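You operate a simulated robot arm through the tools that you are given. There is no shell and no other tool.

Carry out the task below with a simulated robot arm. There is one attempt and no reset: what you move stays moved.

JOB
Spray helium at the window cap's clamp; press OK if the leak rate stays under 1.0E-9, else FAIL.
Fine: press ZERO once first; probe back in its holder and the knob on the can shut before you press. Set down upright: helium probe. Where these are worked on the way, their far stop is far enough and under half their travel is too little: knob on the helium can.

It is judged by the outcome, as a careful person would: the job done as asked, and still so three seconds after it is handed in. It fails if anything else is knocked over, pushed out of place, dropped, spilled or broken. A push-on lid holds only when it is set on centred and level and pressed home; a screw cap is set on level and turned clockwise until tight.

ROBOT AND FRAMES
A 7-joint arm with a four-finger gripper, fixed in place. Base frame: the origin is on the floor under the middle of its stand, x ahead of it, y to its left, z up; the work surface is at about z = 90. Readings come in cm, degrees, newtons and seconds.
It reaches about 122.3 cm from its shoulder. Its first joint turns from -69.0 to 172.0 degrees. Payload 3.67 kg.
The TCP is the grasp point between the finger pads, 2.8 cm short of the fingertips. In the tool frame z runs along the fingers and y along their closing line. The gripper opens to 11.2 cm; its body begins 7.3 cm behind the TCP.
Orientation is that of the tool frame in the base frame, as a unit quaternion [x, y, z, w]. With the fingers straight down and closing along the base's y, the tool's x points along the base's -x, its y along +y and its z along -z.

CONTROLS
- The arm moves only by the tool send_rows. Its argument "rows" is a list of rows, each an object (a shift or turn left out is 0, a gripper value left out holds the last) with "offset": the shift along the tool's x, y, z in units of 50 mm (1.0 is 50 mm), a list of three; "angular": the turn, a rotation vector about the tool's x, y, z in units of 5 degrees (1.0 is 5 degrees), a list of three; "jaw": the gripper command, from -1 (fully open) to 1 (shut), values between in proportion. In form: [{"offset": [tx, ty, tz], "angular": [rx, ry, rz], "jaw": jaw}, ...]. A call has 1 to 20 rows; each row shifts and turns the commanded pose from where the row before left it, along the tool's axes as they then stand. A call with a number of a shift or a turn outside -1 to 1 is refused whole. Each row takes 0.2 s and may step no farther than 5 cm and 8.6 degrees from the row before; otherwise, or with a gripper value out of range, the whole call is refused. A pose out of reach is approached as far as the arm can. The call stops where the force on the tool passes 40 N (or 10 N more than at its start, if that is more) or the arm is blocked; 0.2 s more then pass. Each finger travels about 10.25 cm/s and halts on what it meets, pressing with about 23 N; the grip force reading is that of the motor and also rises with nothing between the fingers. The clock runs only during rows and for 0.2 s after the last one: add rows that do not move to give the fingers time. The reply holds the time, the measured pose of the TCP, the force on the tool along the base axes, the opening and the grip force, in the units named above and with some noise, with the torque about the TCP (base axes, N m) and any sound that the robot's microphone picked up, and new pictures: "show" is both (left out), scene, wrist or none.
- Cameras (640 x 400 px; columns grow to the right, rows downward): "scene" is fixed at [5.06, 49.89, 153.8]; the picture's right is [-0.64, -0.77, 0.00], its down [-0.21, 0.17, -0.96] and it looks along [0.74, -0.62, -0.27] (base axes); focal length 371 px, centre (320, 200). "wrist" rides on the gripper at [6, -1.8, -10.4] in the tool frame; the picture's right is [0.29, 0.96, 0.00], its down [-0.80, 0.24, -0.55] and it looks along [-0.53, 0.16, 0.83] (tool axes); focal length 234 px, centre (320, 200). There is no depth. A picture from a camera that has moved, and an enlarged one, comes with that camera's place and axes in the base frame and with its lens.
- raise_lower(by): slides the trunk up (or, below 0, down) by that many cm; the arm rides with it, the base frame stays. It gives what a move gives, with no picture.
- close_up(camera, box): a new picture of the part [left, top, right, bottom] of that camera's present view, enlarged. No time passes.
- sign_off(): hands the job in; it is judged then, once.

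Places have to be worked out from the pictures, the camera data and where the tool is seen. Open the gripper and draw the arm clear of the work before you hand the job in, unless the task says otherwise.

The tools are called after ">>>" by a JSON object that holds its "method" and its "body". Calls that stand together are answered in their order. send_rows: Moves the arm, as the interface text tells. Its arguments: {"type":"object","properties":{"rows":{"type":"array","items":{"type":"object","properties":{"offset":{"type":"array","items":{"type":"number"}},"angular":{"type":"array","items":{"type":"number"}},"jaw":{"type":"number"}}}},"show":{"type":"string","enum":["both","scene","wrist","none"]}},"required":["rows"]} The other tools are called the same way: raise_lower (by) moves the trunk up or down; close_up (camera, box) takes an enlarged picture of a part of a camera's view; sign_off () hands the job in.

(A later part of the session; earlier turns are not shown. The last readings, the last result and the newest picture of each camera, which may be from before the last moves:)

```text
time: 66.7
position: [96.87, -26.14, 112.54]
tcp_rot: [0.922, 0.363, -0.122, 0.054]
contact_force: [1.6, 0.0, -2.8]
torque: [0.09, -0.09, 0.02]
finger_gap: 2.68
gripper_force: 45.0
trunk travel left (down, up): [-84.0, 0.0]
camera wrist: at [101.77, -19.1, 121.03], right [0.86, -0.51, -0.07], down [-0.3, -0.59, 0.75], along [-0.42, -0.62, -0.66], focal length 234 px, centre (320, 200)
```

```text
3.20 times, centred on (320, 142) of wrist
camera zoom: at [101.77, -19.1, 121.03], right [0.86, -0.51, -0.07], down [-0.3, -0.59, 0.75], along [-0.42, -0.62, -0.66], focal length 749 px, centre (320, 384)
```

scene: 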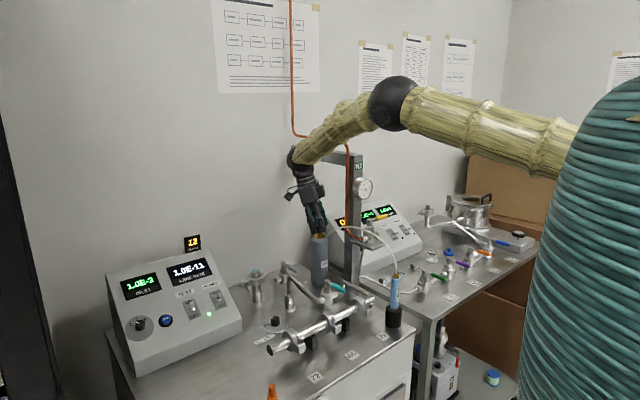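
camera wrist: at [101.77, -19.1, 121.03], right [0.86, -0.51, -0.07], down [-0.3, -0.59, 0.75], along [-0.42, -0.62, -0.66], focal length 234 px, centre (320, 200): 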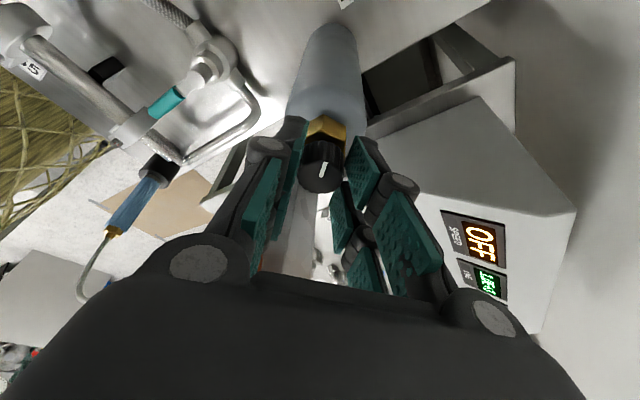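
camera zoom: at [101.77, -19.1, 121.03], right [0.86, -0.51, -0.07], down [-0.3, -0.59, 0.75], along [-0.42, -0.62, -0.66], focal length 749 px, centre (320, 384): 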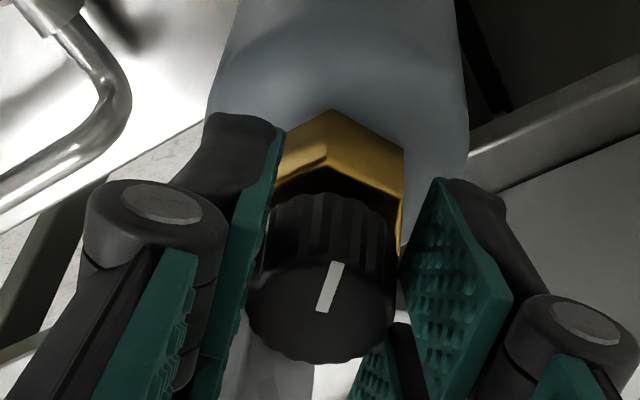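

Gripped (gap 2.7 cm, knob-sized). Now turn counter-clockwise about the vertical by 15° and check that the knob follows.

>>> {"method": "send_rows", "body": {"rows": [{"offset": [0, -0.0084, 0], "angular": [-0.265, 0.0128, -0.9637], "jaw": 1}, {"offset": [0, -0.0084, 0], "angular": [-0.265, 0.0128, -0.9637]}, {"offset": [0, -0.0084, 0], "angular": [-0.265, 0.0128, -0.9637]}, {"offset": [0, 0, 0]}], "show": "both"}}

>>> {"method": "close_up", "body": {"camera": "wrist", "box": [220, 80, 420, 205]}}

```text
time: 67.7
position: [96.63, -26.02, 112.58]
tcp_rot: [0.867, 0.481, -0.113, 0.07]
contact_force: [6.0, 3.4, 1.1]
torque: [0.84, -0.42, -0.56]
finger_gap: 2.66
gripper_force: 45.2
trunk travel left (down, up): [-84.0, 0.0]
camera wrist: at [99.67, -17.92, 121.03], right [0.96, -0.27, -0.06], down [-0.13, -0.65, 0.75], along [-0.25, -0.71, -0.66], focal length 234 px, centre (320, 200)
```

scene: 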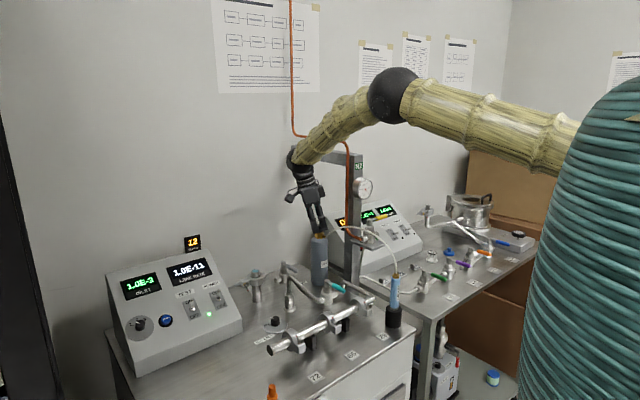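
wrist: 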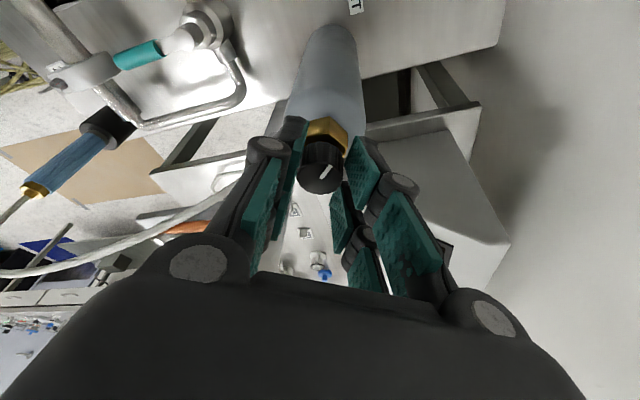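

```text
3.20 times, centred on (320, 142) of wrist
camera zoom: at [99.67, -17.92, 121.03], right [0.96, -0.27, -0.06], down [-0.13, -0.65, 0.75], along [-0.25, -0.71, -0.66], focal length 749 px, centre (320, 384)
```

zoom: 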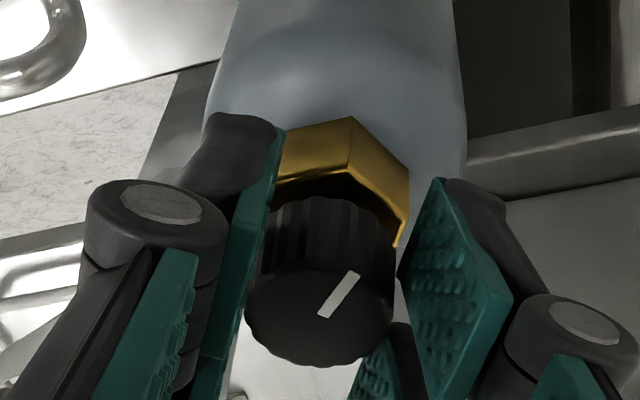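

The pointer stayed still relative to the can (the fingers slipped at ~0.56 N·m), so counter-clockwise is against its stop. Try clockwise.

>>> {"method": "send_rows", "body": {"rows": [{"offset": [0, 0.0084, 0], "angular": [0.265, -0.0128, 0.9637], "jaw": 1}, {"offset": [0, 0.0084, 0], "angular": [0.265, -0.0128, 0.9637]}, {"offset": [0, 0.0084, 0], "angular": [0.265, -0.0128, 0.9637]}, {"offset": [0, 0, 0]}], "show": "both"}}

>>> {"method": "close_up", "body": {"camera": "wrist", "box": [220, 80, 420, 205]}}

```text
time: 68.7
position: [96.97, -26.21, 112.72]
tcp_rot: [0.923, 0.362, -0.122, 0.054]
contact_force: [7.1, 3.8, -0.2]
torque: [0.36, 0.16, -0.02]
finger_gap: 2.63
gripper_force: 45.4
trunk travel left (down, up): [-84.0, 0.0]
camera wrist: at [101.84, -19.04, 121.02], right [0.86, -0.51, -0.07], down [-0.3, -0.59, 0.75], along [-0.42, -0.62, -0.66], focal length 234 px, centre (320, 200)
```

scene: 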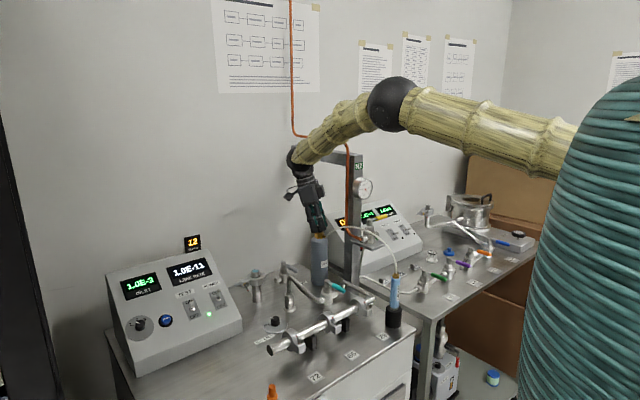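
wrist: 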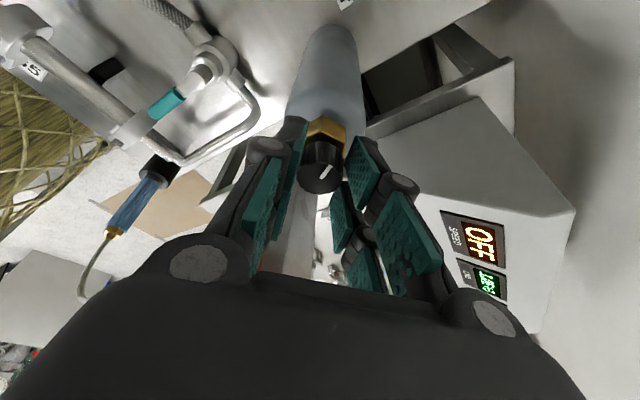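

```text
3.20 times, centred on (320, 142) of wrist
camera zoom: at [101.84, -19.04, 121.02], right [0.86, -0.51, -0.07], down [-0.3, -0.59, 0.75], along [-0.42, -0.62, -0.66], focal length 749 px, centre (320, 384)
```

zoom: 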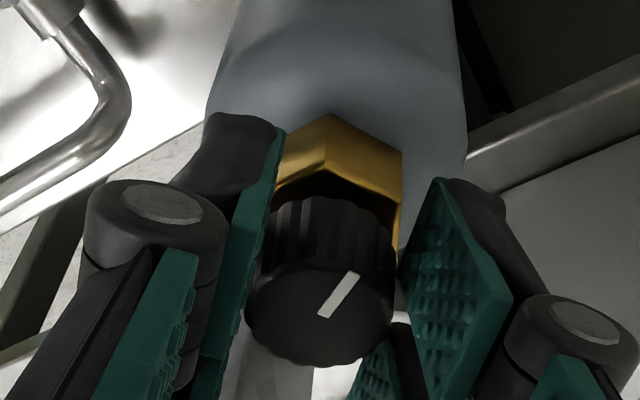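

Clockwise turns it (knob now ~15° open). To get a long clockwise stroke with the wrist leaning the safe way, I'll release, lift 3.5 cm, rotate back counter-clockwise ~115°, and regrip.

>>> {"method": "send_rows", "body": {"rows": [{"jaw": 0.15}, {"jaw": 0.15}, {"jaw": 0.15}, {"offset": [-0.186, 0.009, -0.675]}, {"angular": [-0.265, 0.0128, -0.9637], "offset": [0, -0.0084, 0]}, {"angular": [-0.265, 0.0128, -0.9637], "offset": [0, -0.0084, 0]}, {"angular": [-0.265, 0.0128, -0.9637], "offset": [0, -0.0084, 0]}, {"angular": [-0.265, 0.0128, -0.9637], "offset": [0, -0.0084, 0]}, {"angular": [-0.265, 0.0128, -0.9637], "offset": [0, -0.0084, 0]}, {"angular": [-0.265, 0.0128, -0.9637], "offset": [0, -0.0084, 0]}, {"angular": [-0.265, 0.0128, -0.9637], "offset": [0, -0.0084, 0]}, {"angular": [-0.265, 0.0128, -0.9637], "offset": [0, -0.0084, 0]}, {"angular": [-0.265, 0.0128, -0.9637], "offset": [0, -0.0084, 0]}, {"angular": [-0.265, 0.0128, -0.9637], "offset": [0, -0.0084, 0]}, {"offset": [0, 0, 0]}], "show": "both"}}

```text
time: 71.9
position: [96.48, -25.99, 116.18]
tcp_rot: [0.683, 0.718, -0.087, 0.1]
contact_force: [-0.7, -0.4, -0.2]
torque: [0.03, -0.01, -0.01]
finger_gap: 4.75
gripper_force: 0.0
trunk travel left (down, up): [-84.0, 0.0]
camera wrist: at [94.16, -17.73, 124.52], right [0.94, 0.33, -0.06], down [0.26, -0.61, 0.75], along [0.21, -0.72, -0.66], focal length 234 px, centre (320, 200)
```

scene: 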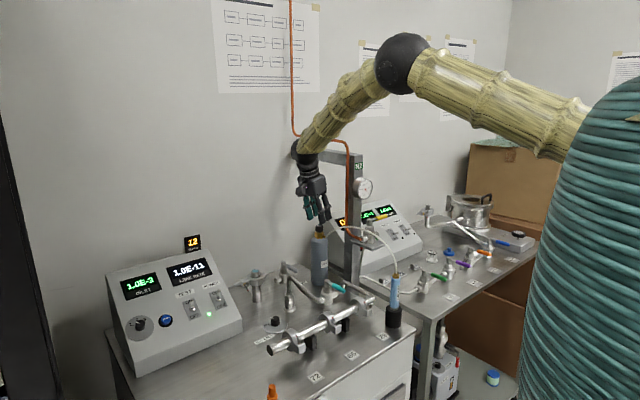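
wrist: 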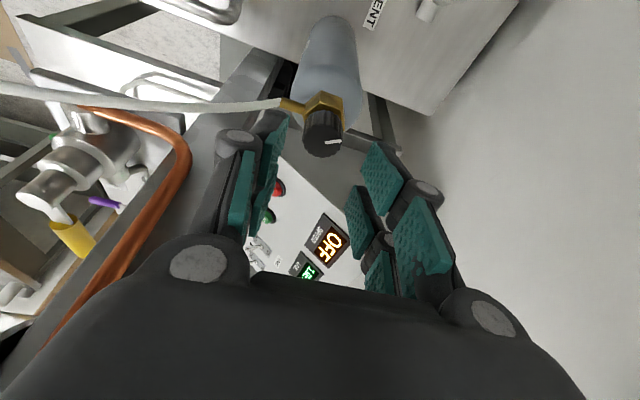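

>>> {"method": "close_up", "body": {"camera": "wrist", "box": [260, 80, 380, 155]}}

```text
5.33 times, centred on (320, 118) of wrist
camera zoom: at [94.16, -17.73, 124.52], right [0.94, 0.33, -0.06], down [0.26, -0.61, 0.75], along [0.21, -0.72, -0.66], focal length 1249 px, centre (320, 640)
```

zoom: 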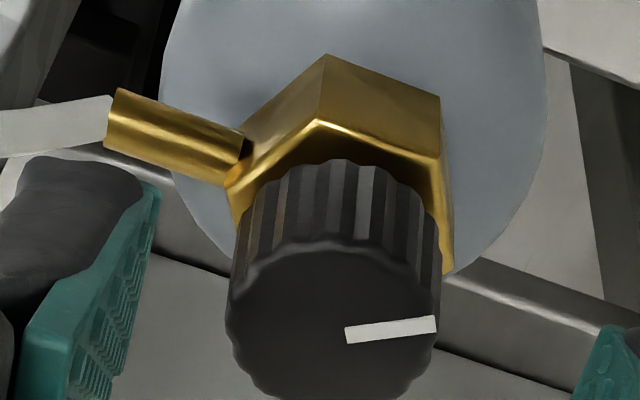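

Pointer has gone from azimuth ~47° (shut) to ~30°. Rotate the open gripper another 60° counter-clockwise, then descend to regrip.

>>> {"method": "send_rows", "body": {"rows": [{"angular": [-0.265, 0.0128, -0.9637], "offset": [0, -0.0084, 0]}, {"angular": [-0.265, 0.0128, -0.9637], "offset": [0, -0.0084, 0]}, {"angular": [-0.265, 0.0128, -0.9637], "offset": [0, -0.0084, 0]}, {"angular": [-0.265, 0.0128, -0.9637], "offset": [0, -0.0084, 0]}, {"angular": [-0.265, 0.0128, -0.9637], "offset": [0, -0.0084, 0]}, {"angular": [-0.265, 0.0128, -0.9637], "offset": [0, -0.0084, 0]}, {"angular": [-0.265, 0.0128, -0.9637], "offset": [0, -0.0084, 0]}, {"angular": [-0.265, 0.0128, -0.9637], "offset": [0, -0.0084, 0]}, {"angular": [-0.265, 0.0128, -0.9637], "offset": [0, -0.0084, 0]}, {"angular": [-0.265, 0.0128, -0.9637], "offset": [0, -0.0084, 0]}, {"angular": [-0.265, 0.0128, -0.9637], "offset": [0, -0.0084, 0]}, {"angular": [-0.265, 0.0128, -0.9637], "offset": [0, -0.0084, 0]}, {"offset": [0, 0, 0]}, {"offset": [0, 0, 0]}], "show": "both"}}

>>> {"method": "close_up", "body": {"camera": "wrist", "box": [220, 60, 420, 185]}}

>>> {"method": "close_up", "body": {"camera": "scene", "box": [270, 120, 390, 195]}}

```text
time: 74.9
position: [96.0, -26.23, 116.07]
tcp_rot: [0.232, 0.963, -0.025, 0.132]
contact_force: [-0.1, 1.5, 0.4]
torque: [-0.01, 0.02, 0.01]
finger_gap: 4.76
gripper_force: 0.0
trunk travel left (down, up): [-84.0, 0.0]
camera wrist: at [87.59, -24.24, 124.54], right [0.19, 0.98, -0.06], down [0.66, -0.08, 0.75], along [0.73, -0.18, -0.66], focal length 234 px, centre (320, 200)
```

scene: 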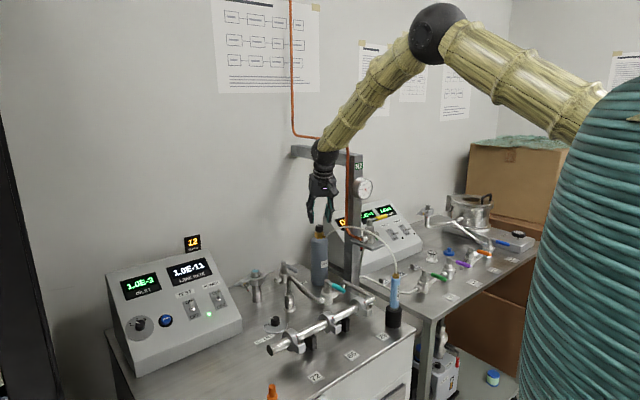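
wrist: 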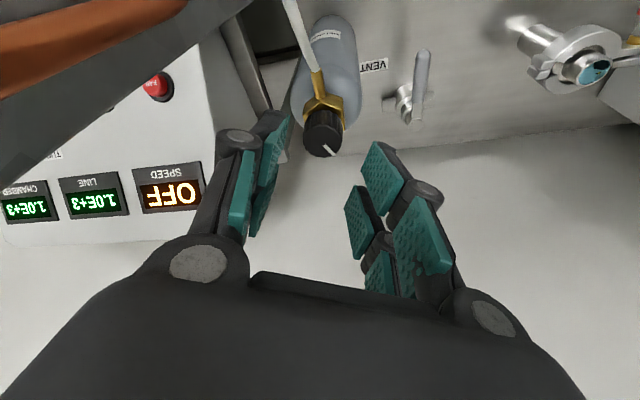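

```text
3.20 times, centred on (320, 122) of wrist
camera zoom: at [87.59, -24.24, 124.54], right [0.19, 0.98, -0.06], down [0.66, -0.08, 0.75], along [0.73, -0.18, -0.66], focal length 749 px, centre (320, 448)
```

zoom: 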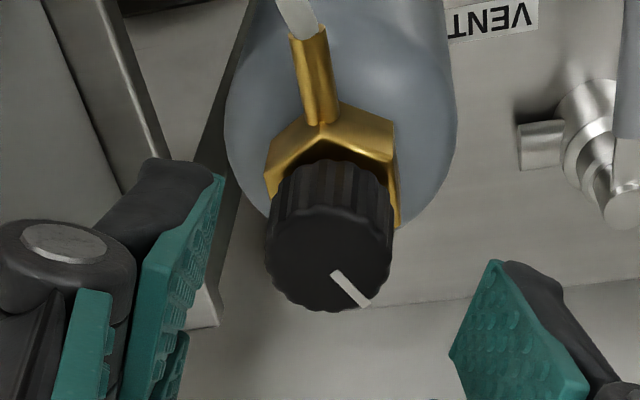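

```text
5.33 times, centred on (330, 158) of scene
camera zoom: at [5.06, 49.89, 153.8], right [-0.64, -0.77, 0.0], down [-0.21, 0.17, -0.96], along [0.74, -0.62, -0.27], focal length 1979 px, centre (267, 427)
```

zoom: 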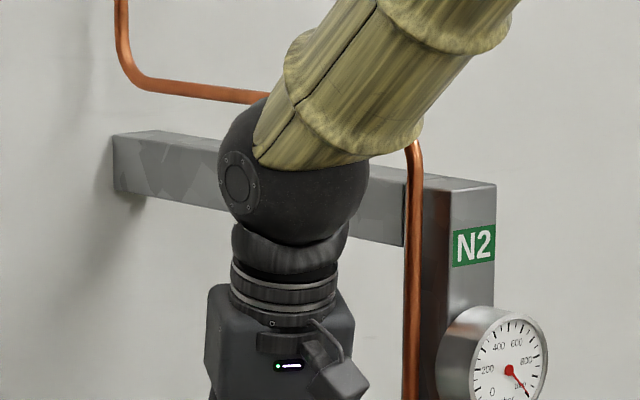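

Clear view; the fingers straddle the knob and hose outlet. Descend and grip.

>>> {"method": "send_rows", "body": {"rows": [{"offset": [0.08, -0.009, 0.34]}, {"offset": [0.08, -0.009, 0.34]}, {"offset": [0, 0, 0]}, {"jaw": 0.6}, {"jaw": 1}, {"jaw": 1}, {"jaw": 1}], "show": "both"}}

>>> {"method": "close_up", "body": {"camera": "wrist", "box": [220, 80, 420, 205]}}

```text
time: 76.5
position: [96.15, -26.41, 112.7]
tcp_rot: [0.232, 0.963, -0.025, 0.131]
contact_force: [-3.9, -1.1, 0.6]
torque: [-0.25, -0.06, -0.02]
finger_gap: 2.73
gripper_force: 45.4
trunk travel left (down, up): [-84.0, 0.0]
camera wrist: at [87.66, -24.32, 121.1], right [0.19, 0.98, -0.06], down [0.66, -0.08, 0.75], along [0.73, -0.18, -0.66], focal length 234 px, centre (320, 200)
```

scene: 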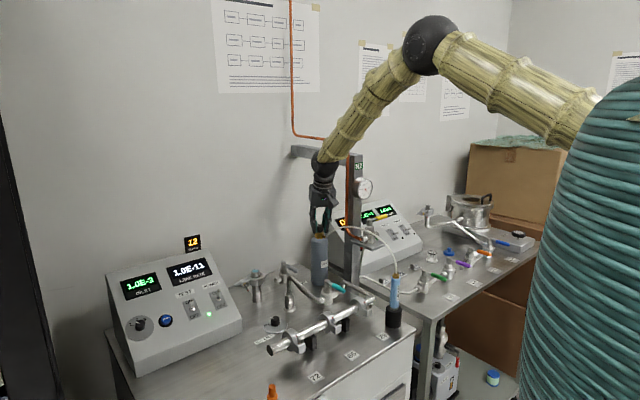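
wrist: 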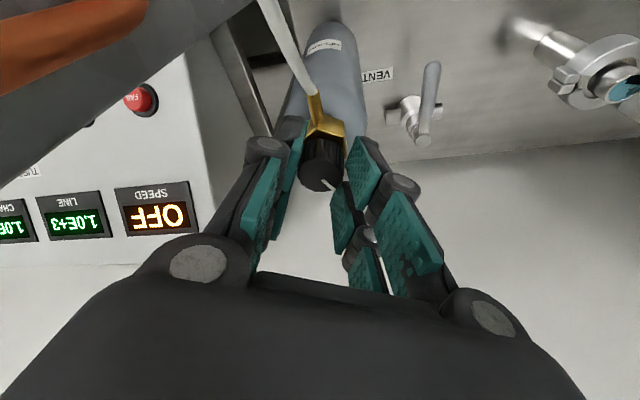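

```text
3.20 times, centred on (320, 142) of wrist
camera zoom: at [87.66, -24.32, 121.1], right [0.19, 0.98, -0.06], down [0.66, -0.08, 0.75], along [0.73, -0.18, -0.66], focal length 749 px, centre (320, 384)
```

zoom: 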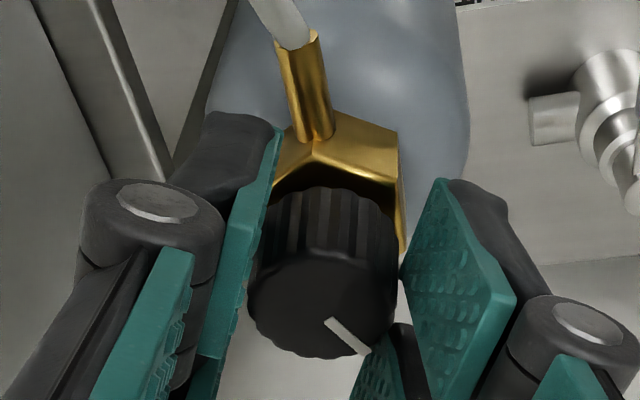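

Gripped again. Turn clockwise 60° and check.

>>> {"method": "send_rows", "body": {"rows": [{"angular": [0.266, -0.013, 0.9624], "offset": [0, 0.0084, 0], "jaw": 1}, {"angular": [0.266, -0.013, 0.9624], "offset": [0, 0.0084, 0]}, {"angular": [0.266, -0.013, 0.9624], "offset": [0, 0.0084, 0]}, {"angular": [0.266, -0.013, 0.9624], "offset": [0, 0.0084, 0]}, {"angular": [0.266, -0.013, 0.9624], "offset": [0, 0.0084, 0]}, {"angular": [0.266, -0.013, 0.9624], "offset": [0, 0.0084, 0]}, {"angular": [0.266, -0.013, 0.9624], "offset": [0, 0.0084, 0]}, {"angular": [0.266, -0.013, 0.9624], "offset": [0, 0.0084, 0]}, {"angular": [0.266, -0.013, 0.9624], "offset": [0, 0.0084, 0]}, {"angular": [0.266, -0.013, 0.9624], "offset": [0, 0.0084, 0]}, {"angular": [0.266, -0.013, 0.9624], "offset": [0, 0.0084, 0]}, {"angular": [0.266, -0.013, 0.9624], "offset": [0, 0.0084, 0]}, {"offset": [0, 0, 0]}], "show": "both"}}

>>> {"method": "close_up", "body": {"camera": "wrist", "box": [220, 80, 420, 205]}}

>>> {"method": "close_up", "body": {"camera": "scene", "box": [100, 220, 260, 320]}}

```text
time: 79.3
position: [96.39, -26.07, 112.72]
tcp_rot: [0.683, 0.718, -0.087, 0.102]
contact_force: [-9.8, -3.8, 2.0]
torque: [0.23, 0.43, -0.04]
finger_gap: 2.74
gripper_force: 45.0
trunk travel left (down, up): [-84.0, 0.0]
camera wrist: at [94.08, -17.81, 121.09], right [0.94, 0.33, -0.06], down [0.26, -0.61, 0.75], along [0.21, -0.72, -0.66], focal length 234 px, centre (320, 200)
```

scene: 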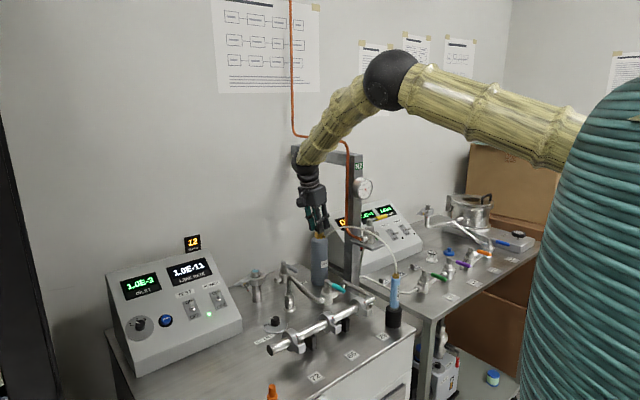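
wrist: 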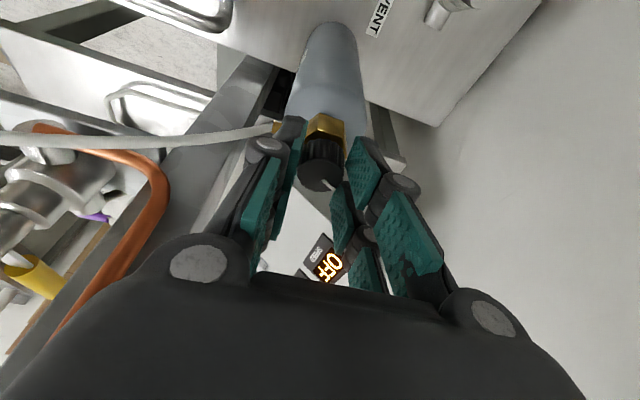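

```text
3.20 times, centred on (320, 142) of wrist
camera zoom: at [94.08, -17.81, 121.09], right [0.94, 0.33, -0.06], down [0.26, -0.61, 0.75], along [0.21, -0.72, -0.66], focal length 749 px, centre (320, 384)
```

zoom: 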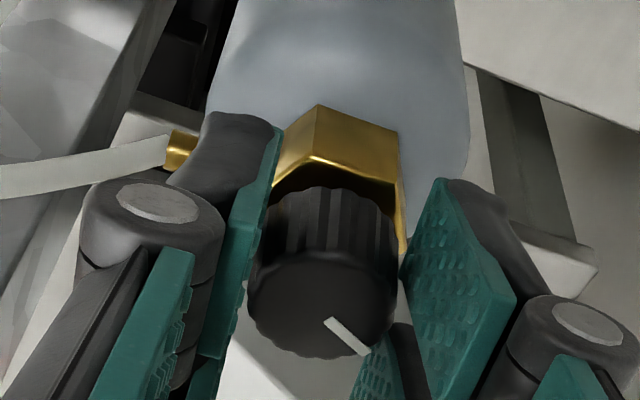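

```text
4.00 times, centred on (180, 270) of scene
camera zoom: at [5.06, 49.89, 153.8], right [-0.64, -0.77, 0.0], down [-0.21, 0.17, -0.96], along [0.74, -0.62, -0.27], focal length 1484 px, centre (880, -80)
```

zoom: 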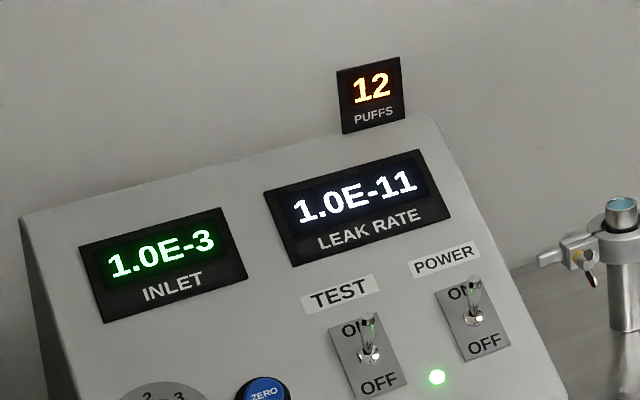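

The knob follows (≈77° open). There's a ~10 N side load toward -x, so I'll shift slightly to relieve it before continuing.

>>> {"method": "send_rows", "body": {"rows": [{"offset": [0.0, -0.04, 0], "jaw": 1}, {"offset": [0, 0, 0]}], "show": "none"}}

```text
time: 79.9
position: [96.39, -26.05, 112.76]
tcp_rot: [0.682, 0.718, -0.087, 0.103]
contact_force: [3.4, -7.5, 3.6]
torque: [-0.13, -0.33, 0.02]
finger_gap: 2.74
gripper_force: 44.9
trunk travel left (down, up): [-84.0, 0.0]
```

>>> {"method": "send_rows", "body": {"rows": [{"offset": [-0.02, 0.01, 0], "jaw": 1}, {"angular": [0.266, -0.013, 0.9624], "offset": [0, 0.0084, 0]}, {"angular": [0.266, -0.013, 0.9624], "offset": [0, 0.0084, 0]}, {"angular": [0.266, -0.013, 0.9624], "offset": [0, 0.0084, 0]}, {"angular": [0.266, -0.013, 0.9624], "offset": [0, 0.0084, 0]}, {"angular": [0.266, -0.013, 0.9624], "offset": [0, 0.0084, 0]}, {"angular": [0.266, -0.013, 0.9624], "offset": [0, 0.0084, 0]}, {"offset": [0, 0, 0]}], "show": "both"}}

>>> {"method": "close_up", "body": {"camera": "wrist", "box": [220, 80, 420, 205]}}

>>> {"method": "close_up", "body": {"camera": "scene", "box": [100, 220, 260, 320]}}

```text
time: 81.7
position: [96.69, -26.01, 112.74]
tcp_rot: [0.844, 0.519, -0.111, 0.076]
contact_force: [9.4, 7.2, 5.8]
torque: [0.59, -0.08, 0.67]
finger_gap: 2.63
gripper_force: 44.6
trunk travel left (down, up): [-84.0, 0.0]
camera wrist: at [98.87, -17.63, 121.06], right [0.98, -0.18, -0.06], down [-0.08, -0.66, 0.75], along [-0.18, -0.73, -0.66], focal length 234 px, centre (320, 200)
```

scene: 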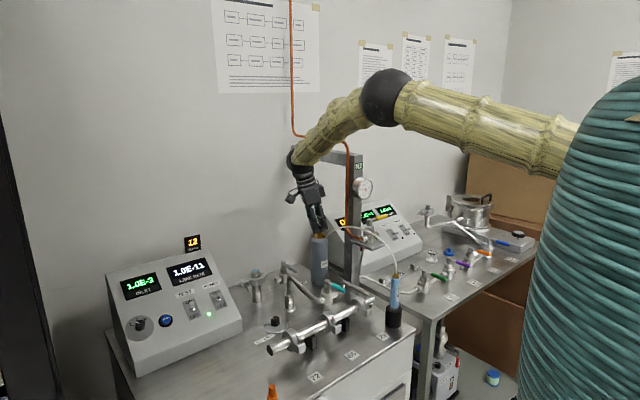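
wrist: 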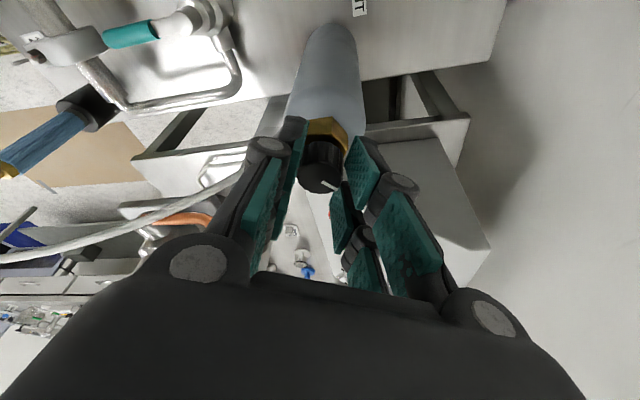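

```text
3.20 times, centred on (320, 142) of wrist
camera zoom: at [98.87, -17.63, 121.06], right [0.98, -0.18, -0.06], down [-0.08, -0.66, 0.75], along [-0.18, -0.73, -0.66], focal length 749 px, centre (320, 384)
```

zoom: 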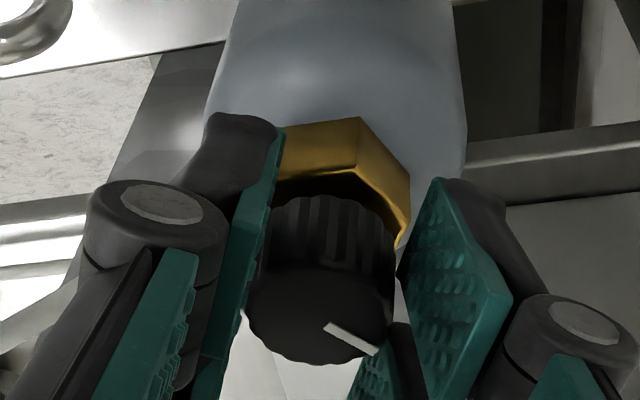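

```text
4.00 times, centred on (180, 270) of scene
camera zoom: at [5.06, 49.89, 153.8], right [-0.64, -0.77, 0.0], down [-0.21, 0.17, -0.96], along [0.74, -0.62, -0.27], focal length 1484 px, centre (880, -80)
```

zoom: 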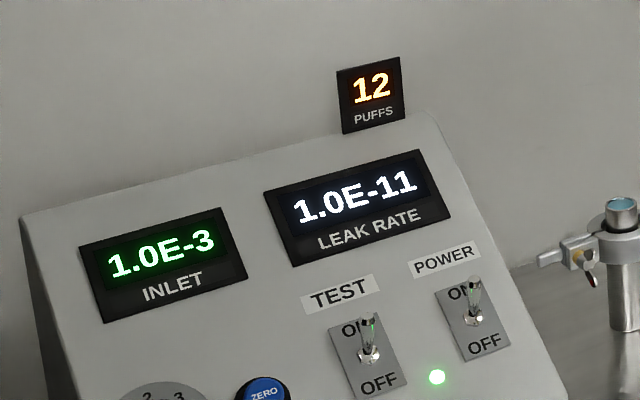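

The knob hit its far stop (pointer moved ~90° from shut, torque rising to 0.67 N·m), so the can is fully open. Release and lift straight up.

>>> {"method": "send_rows", "body": {"rows": [{"jaw": 0.15}, {"jaw": 0.1}, {"jaw": 0.1}, {"offset": [-0.213, 0.01, -0.77]}, {"offset": [-0.213, 0.01, -0.77]}, {"offset": [-0.213, 0.01, -0.77]}, {"offset": [0, 0, 0]}], "show": "both"}}

>>> {"method": "close_up", "body": {"camera": "scene", "box": [100, 220, 260, 320]}}

>>> {"method": "close_up", "body": {"camera": "wrist", "box": [260, 60, 380, 135]}}

```text
time: 83.3
position: [96.73, -26.32, 124.61]
tcp_rot: [0.845, 0.518, -0.111, 0.076]
contact_force: [1.4, -0.2, -0.4]
torque: [0.0, 0.04, 0.01]
finger_gap: 5.03
gripper_force: 0.0
trunk travel left (down, up): [-84.0, 0.0]
camera wrist: at [98.86, -17.92, 133.02], right [0.98, -0.19, -0.06], down [-0.07, -0.66, 0.75], along [-0.18, -0.73, -0.66], focal length 234 px, centre (320, 200)
```

scene: 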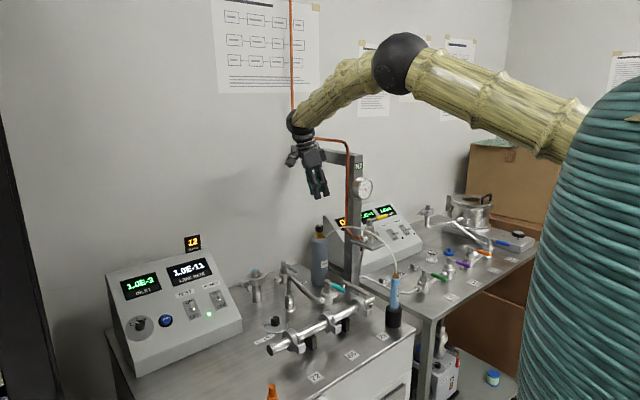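
wrist: 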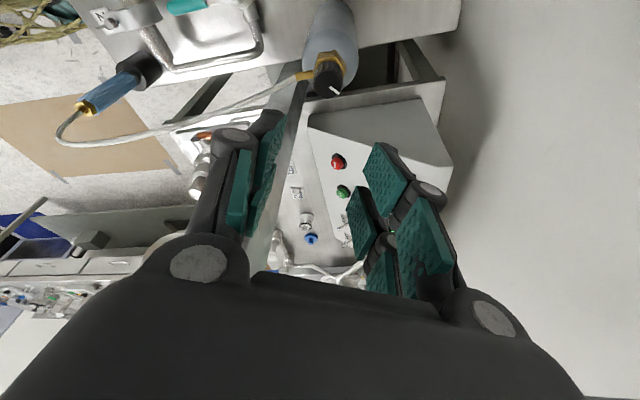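

```text
4.00 times, centred on (180, 270) of scene
camera zoom: at [5.06, 49.89, 153.8], right [-0.64, -0.77, 0.0], down [-0.21, 0.17, -0.96], along [0.74, -0.62, -0.27], focal length 1484 px, centre (880, -80)
```

zoom: 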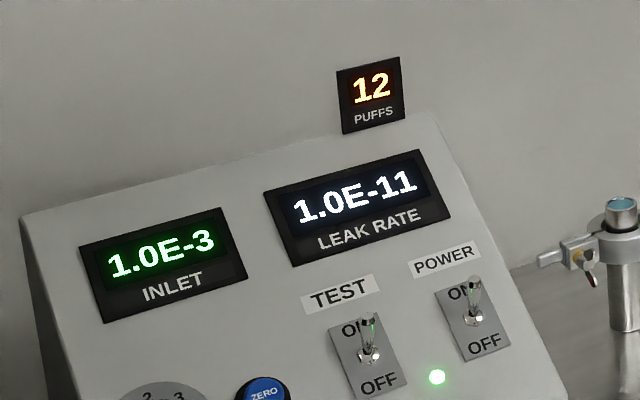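

```text
5.33 times, centred on (320, 98) of wrist
camera zoom: at [98.86, -17.92, 133.02], right [0.98, -0.19, -0.06], down [-0.07, -0.66, 0.75], along [-0.18, -0.73, -0.66], focal length 1249 px, centre (320, 747)
```

zoom: 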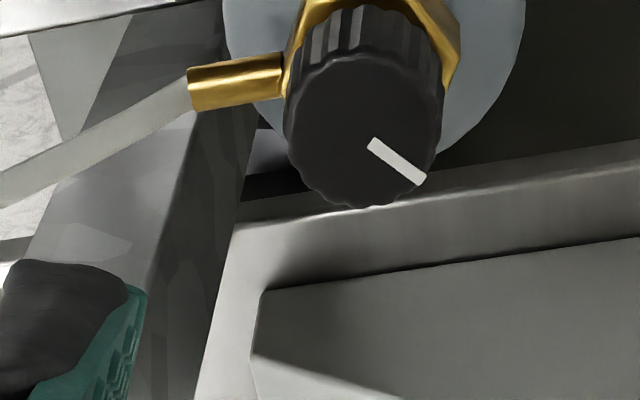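

Can is open; puffs still read 12. Move up and away to the left of the column, then rotate the tool back to the standard yaw.

>>> {"method": "send_rows", "body": {"rows": [{"offset": [0.231, -0.49, -0.626]}, {"offset": [0.231, -0.49, -0.626]}, {"offset": [0.231, -0.49, -0.626]}, {"offset": [0.231, -0.49, -0.626]}, {"offset": [0.231, -0.49, -0.626]}, {"angular": [-0.266, 0.013, -0.9634]}, {"angular": [-0.266, 0.013, -0.9634]}, {"angular": [-0.266, 0.013, -0.9634]}, {"angular": [-0.266, 0.013, -0.9634]}, {"angular": [-0.266, 0.013, -0.9634]}, {"angular": [-0.266, 0.013, -0.9634]}, {"angular": [-0.266, 0.013, -0.9634]}, {"angular": [-0.266, 0.013, -0.9634]}, {"angular": [-0.266, 0.013, -0.9634]}, {"angular": [-0.266, 0.013, -0.9634]}, {"angular": [-0.266, 0.013, -0.9634]}, {"angular": [-0.266, 0.013, -0.9634]}, {"offset": [0, 0, 0]}], "show": "scene"}}

```text
time: 87.1
position: [90.16, -13.33, 136.46]
tcp_rot: [0.48, 0.869, -0.057, 0.107]
contact_force: [0.8, 0.4, -0.2]
torque: [-0.01, 0.03, -0.03]
finger_gap: 5.04
gripper_force: 0.1
trunk travel left (down, up): [-84.0, 0.0]
```

scene: 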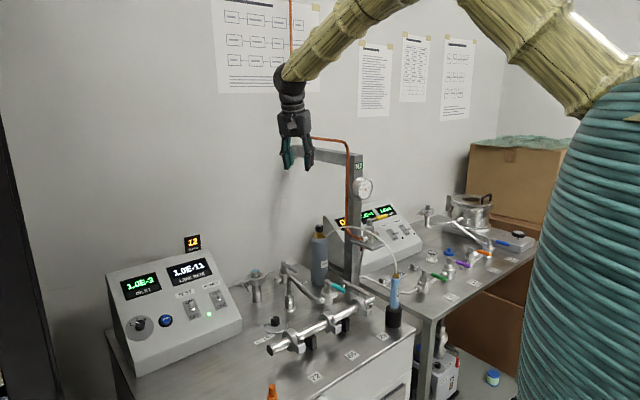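

>>> {"method": "send_rows", "body": {"rows": [{"angular": [-0.241, 0.004, -0.971]}, {"angular": [-0.241, 0.004, -0.971]}, {"angular": [-0.241, 0.004, -0.971]}, {"angular": [-0.241, 0.004, -0.971]}, {"angular": [-0.241, 0.004, -0.971]}, {"angular": [-0.241, 0.004, -0.971]}, {"angular": [-0.241, 0.004, -0.971]}, {"angular": [-0.241, 0.004, -0.971]}, {"angular": [-0.241, 0.004, -0.971]}, {"angular": [-0.241, 0.004, -0.971]}, {"angular": [-0.241, 0.004, -0.971]}, {"angular": [-0.23, 0.004, -0.93]}, {"offset": [0, 0, 0]}, {"offset": [0, 0, 0]}], "show": "none"}}

```text
time: 90.1
position: [89.91, -11.88, 138.05]
tcp_rot: [-0.026, 0.991, -0.003, 0.133]
contact_force: [0.2, -0.6, -0.7]
torque: [0.0, -0.03, -0.01]
finger_gap: 5.04
gripper_force: 0.1
trunk travel left (down, up): [-84.0, 0.0]
```

>>> {"method": "send_rows", "body": {"rows": [{"offset": [0.888, -0.289, -0.008]}, {"offset": [0.888, -0.289, -0.008]}, {"offset": [0.888, -0.289, -0.008]}, {"offset": [0.888, -0.289, -0.008]}, {"offset": [0.888, -0.289, -0.008]}, {"offset": [0.888, -0.289, -0.008]}, {"offset": [0.888, -0.289, -0.008]}, {"offset": [0.888, -0.289, -0.008]}, {"offset": [0.888, -0.289, -0.008]}, {"angular": [0, -1, 0]}, {"angular": [0, -1, 0]}, {"angular": [0, -1, 0]}, {"angular": [0, -1, 0]}, {"angular": [0, -1, 0]}, {"offset": [0, 0, 0]}, {"offset": [0, 0, 0]}], "show": "both"}}

```text
time: 93.5
position: [58.23, -27.6, 129.55]
tcp_rot: [-0.026, 0.939, 0.001, 0.342]
contact_force: [0.2, 0.4, -0.5]
torque: [0.0, 0.02, 0.0]
finger_gap: 5.05
gripper_force: 0.0
out of reach, approached as far as the arm can: row 11, 12, 13, 14
trunk travel left (down, up): [-84.0, 0.0]
camera wrist: at [47.1, -30.13, 133.68], right [-0.27, 0.94, -0.2], down [0.24, 0.27, 0.93], along [0.93, 0.2, -0.3], focal length 234 px, centre (320, 200)
```

scene: 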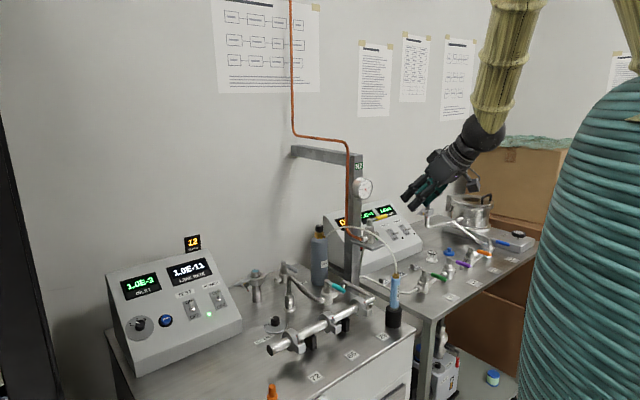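
wrist: 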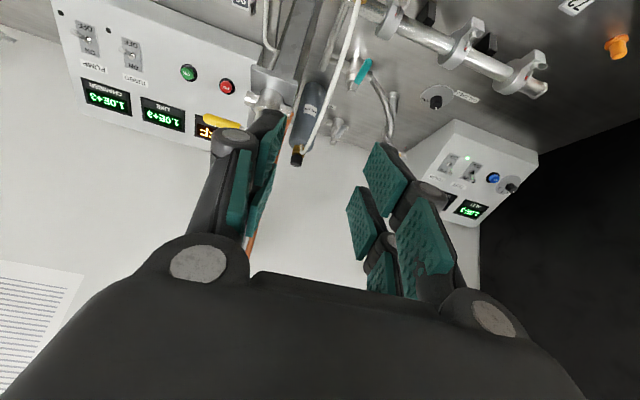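

The arm is folded near its inner reach up here but lower is fine. Descend toward the pre-grasp point on the robot side of the probe and look.

>>> {"method": "send_rows", "body": {"rows": [{"offset": [0.575, 0.027, 0.646]}, {"offset": [0.575, 0.027, 0.646]}, {"offset": [0.575, 0.027, 0.646]}, {"offset": [0, 0, 0]}, {"offset": [0, 0, 0]}], "show": "both"}}

```text
time: 94.2
position: [58.69, -29.38, 119.29]
tcp_rot: [0.027, 0.935, 0.045, 0.351]
contact_force: [-0.6, 0.4, 0.5]
torque: [0.02, 0.01, -0.01]
finger_gap: 5.06
gripper_force: 0.1
out of reach, approached as far as the arm can: row 1
trunk travel left (down, up): [-84.0, 0.0]
stopped in row 3: the arm was blocked; the commanded pose is now the measured one
camera wrist: at [47.38, -31.42, 123.0], right [-0.2, 0.98, -0.09], down [0.24, 0.14, 0.96], along [0.95, 0.17, -0.26], focal length 234 px, centre (320, 200)
```

scene: 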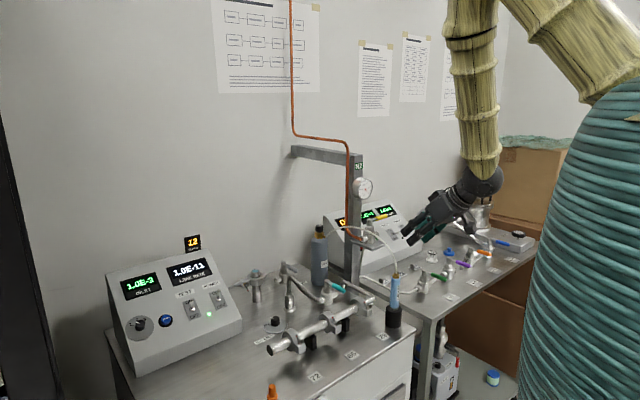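
wrist: 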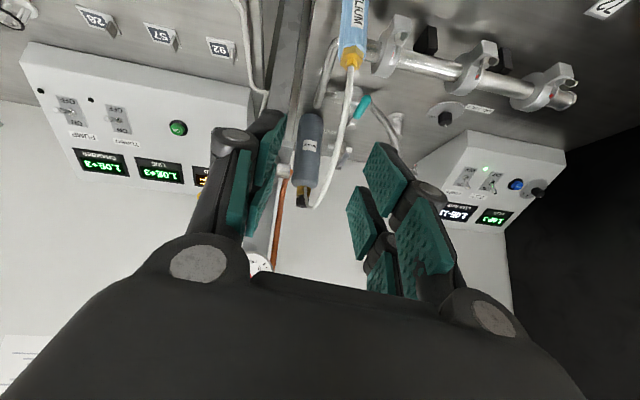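

This forward-tilted approach puts the wrist too close to the shoulder. I'll back up and out, and instead approach the probe leaning from the +y side.

>>> {"method": "send_rows", "body": {"rows": [{"offset": [-0.654, 0.103, -0.7]}, {"offset": [-0.5, 0.75, -0.06]}, {"offset": [-0.5, 0.75, -0.06]}, {"offset": [-0.5, 0.75, -0.06]}, {"offset": [-0.5, 0.75, -0.06]}, {"offset": [0, 0, 0]}, {"offset": [0, 0, 0]}], "show": "scene"}}

```text
time: 95.8
position: [65.88, -16.33, 133.05]
tcp_rot: [0.058, 0.934, 0.085, 0.343]
contact_force: [0.1, -0.3, -0.7]
torque: [0.0, 0.01, -0.01]
finger_gap: 5.05
gripper_force: 0.0
trunk travel left (down, up): [-84.0, 0.0]
```

scene: 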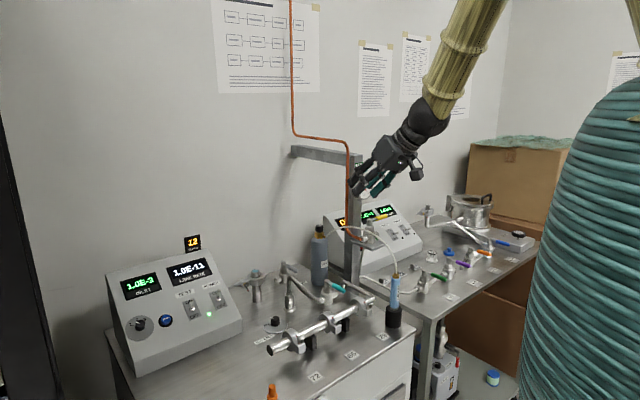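

>>> {"method": "send_rows", "body": {"rows": [{"offset": [-0.24, 0.41, 0.31]}, {"offset": [-0.24, 0.41, 0.31]}, {"angular": [0.68, -0.0438, 0.687]}, {"angular": [0.68, -0.0438, 0.687]}, {"angular": [0.68, -0.0438, 0.687]}, {"angular": [0.68, -0.0438, 0.687]}, {"angular": [0.68, -0.0438, 0.687]}, {"angular": [0.68, -0.0438, 0.687]}, {"angular": [0.68, -0.0438, 0.687]}, {"angular": [0.68, -0.0438, 0.687]}, {"angular": [0.68, -0.0438, 0.687]}, {"angular": [0.68, -0.0438, 0.687]}, {"angular": [0.68, -0.0438, 0.687]}, {"angular": [0.68, -0.0438, 0.687]}, {"angular": [0.68, -0.0438, 0.687]}, {"angular": [0.68, -0.0438, 0.687]}, {"angular": [0.68, -0.0438, 0.687]}, {"angular": [0.68, -0.0438, 0.687]}, {"offset": [0, 0, 0]}, {"offset": [0, 0, 0]}], "show": "both"}}

```text
time: 100.0
position: [69.9, -11.03, 132.76]
tcp_rot: [0.592, 0.726, -0.222, 0.268]
contact_force: [-0.3, -0.1, 0.1]
torque: [-0.02, -0.02, -0.02]
finger_gap: 5.03
gripper_force: 0.1
trunk travel left (down, up): [-84.0, 0.0]
camera wrist: at [65.86, -0.48, 136.7], right [0.89, 0.41, -0.19], down [0.29, -0.19, 0.94], along [0.34, -0.89, -0.28], focal length 234 px, centre (320, 200)
```

scene: 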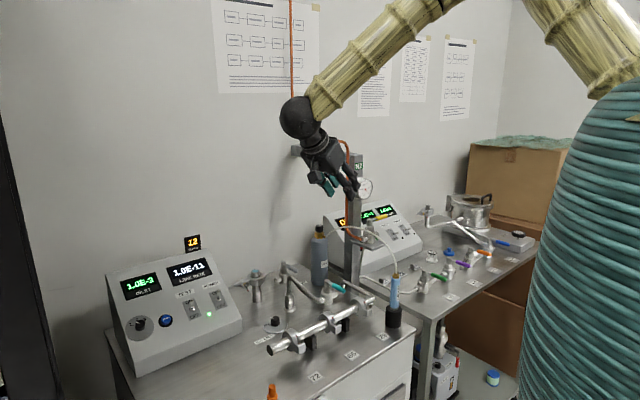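
wrist: 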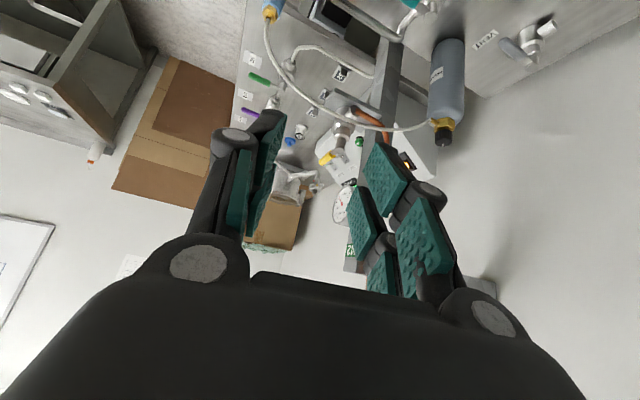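

Orientation is good (leaning toward +y by 41°). Descend to the pre-grasp point beside the probe.

>>> {"method": "send_rows", "body": {"rows": [{"offset": [0.327, -0.31, 0.817]}, {"offset": [0.327, -0.31, 0.817]}, {"offset": [0.327, -0.31, 0.817]}, {"offset": [0.327, -0.31, 0.817]}, {"offset": [0, 0, 0]}, {"offset": [0, 0, 0]}], "show": "both"}}

```text
time: 101.4
position: [64.9, -17.91, 116.04]
tcp_rot: [0.592, 0.727, -0.222, 0.268]
contact_force: [0.1, -0.6, 0.9]
torque: [0.05, -0.01, -0.02]
finger_gap: 5.05
gripper_force: 0.1
trunk travel left (down, up): [-84.0, 0.0]
camera wrist: at [60.91, -7.39, 120.0], right [0.89, 0.41, -0.19], down [0.29, -0.19, 0.94], along [0.34, -0.89, -0.29], focal length 234 px, centre (320, 200)
```

scene: 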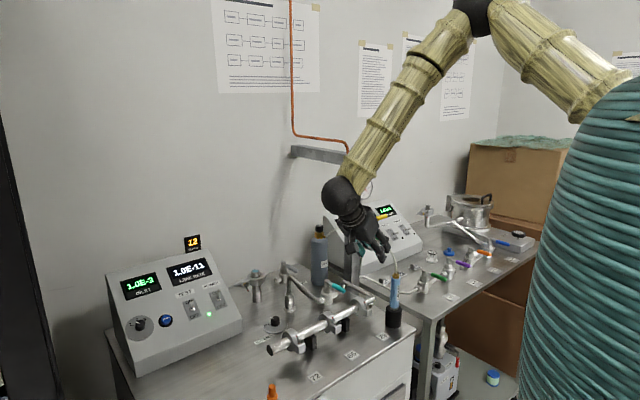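
wrist: 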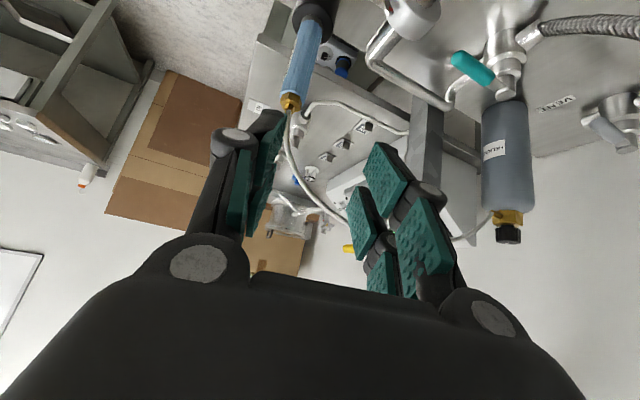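

The probe is clearly seen at (63.4, -27.0), brass top at z≈105. Align so the final approach is straight along the tool axis.

>>> {"method": "send_rows", "body": {"rows": [{"offset": [0.25, -0.214, 0.5]}, {"offset": [0.25, -0.214, 0.5]}, {"offset": [0.25, -0.214, 0.5]}, {"offset": [0, 0, 0]}, {"offset": [0, 0, 0]}], "show": "both"}}

>>> {"method": "close_up", "body": {"camera": "wrist", "box": [220, 0, 420, 125]}}

>>> {"method": "close_up", "body": {"camera": "scene", "box": [330, 230, 450, 305]}}

```text
time: 102.6
position: [62.11, -20.5, 108.01]
tcp_rot: [0.592, 0.726, -0.223, 0.269]
contact_force: [0.3, 0.4, 0.0]
torque: [0.0, 0.0, -0.02]
finger_gap: 5.02
gripper_force: 0.1
trunk travel left (down, up): [-84.0, 0.0]
camera wrist: at [58.07, -9.97, 111.95], right [0.89, 0.41, -0.19], down [0.29, -0.19, 0.94], along [0.34, -0.89, -0.29], focal length 234 px, centre (320, 200)
```

scene: 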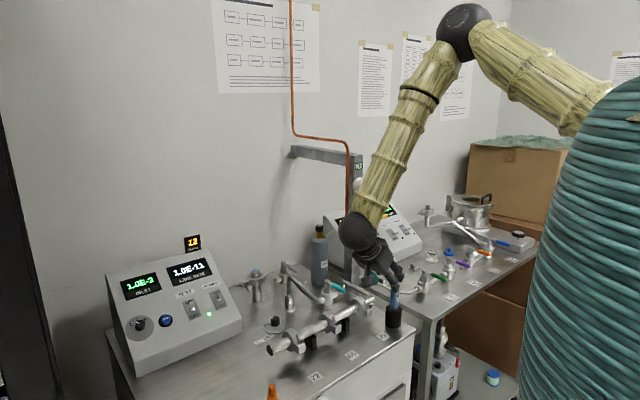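
wrist: 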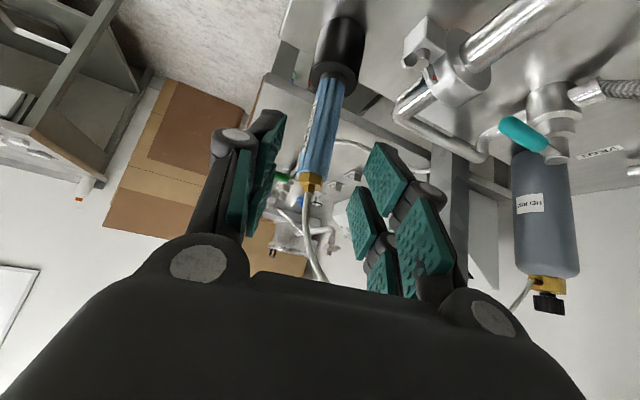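

```text
3.20 times, centred on (320, 62) of wrist
camera zoom: at [58.07, -9.97, 111.95], right [0.89, 0.41, -0.19], down [0.29, -0.19, 0.94], along [0.34, -0.89, -0.29], focal length 749 px, centre (320, 640)
```

zoom: 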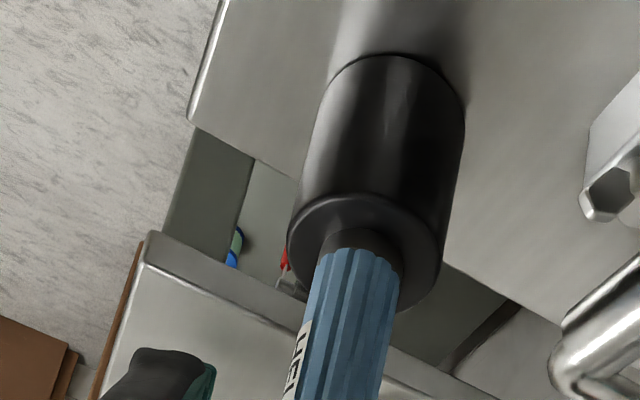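

```text
5.33 times, centred on (390, 268) of scene
camera zoom: at [5.06, 49.89, 153.8], right [-0.64, -0.77, 0.0], down [-0.21, 0.17, -0.96], along [0.74, -0.62, -0.27], focal length 1979 px, centre (-53, -160)
```

zoom: 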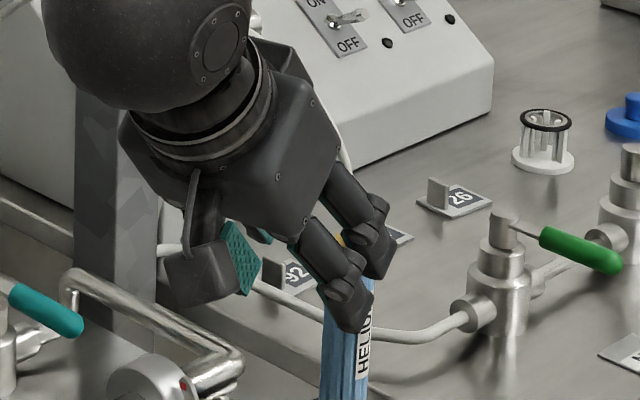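

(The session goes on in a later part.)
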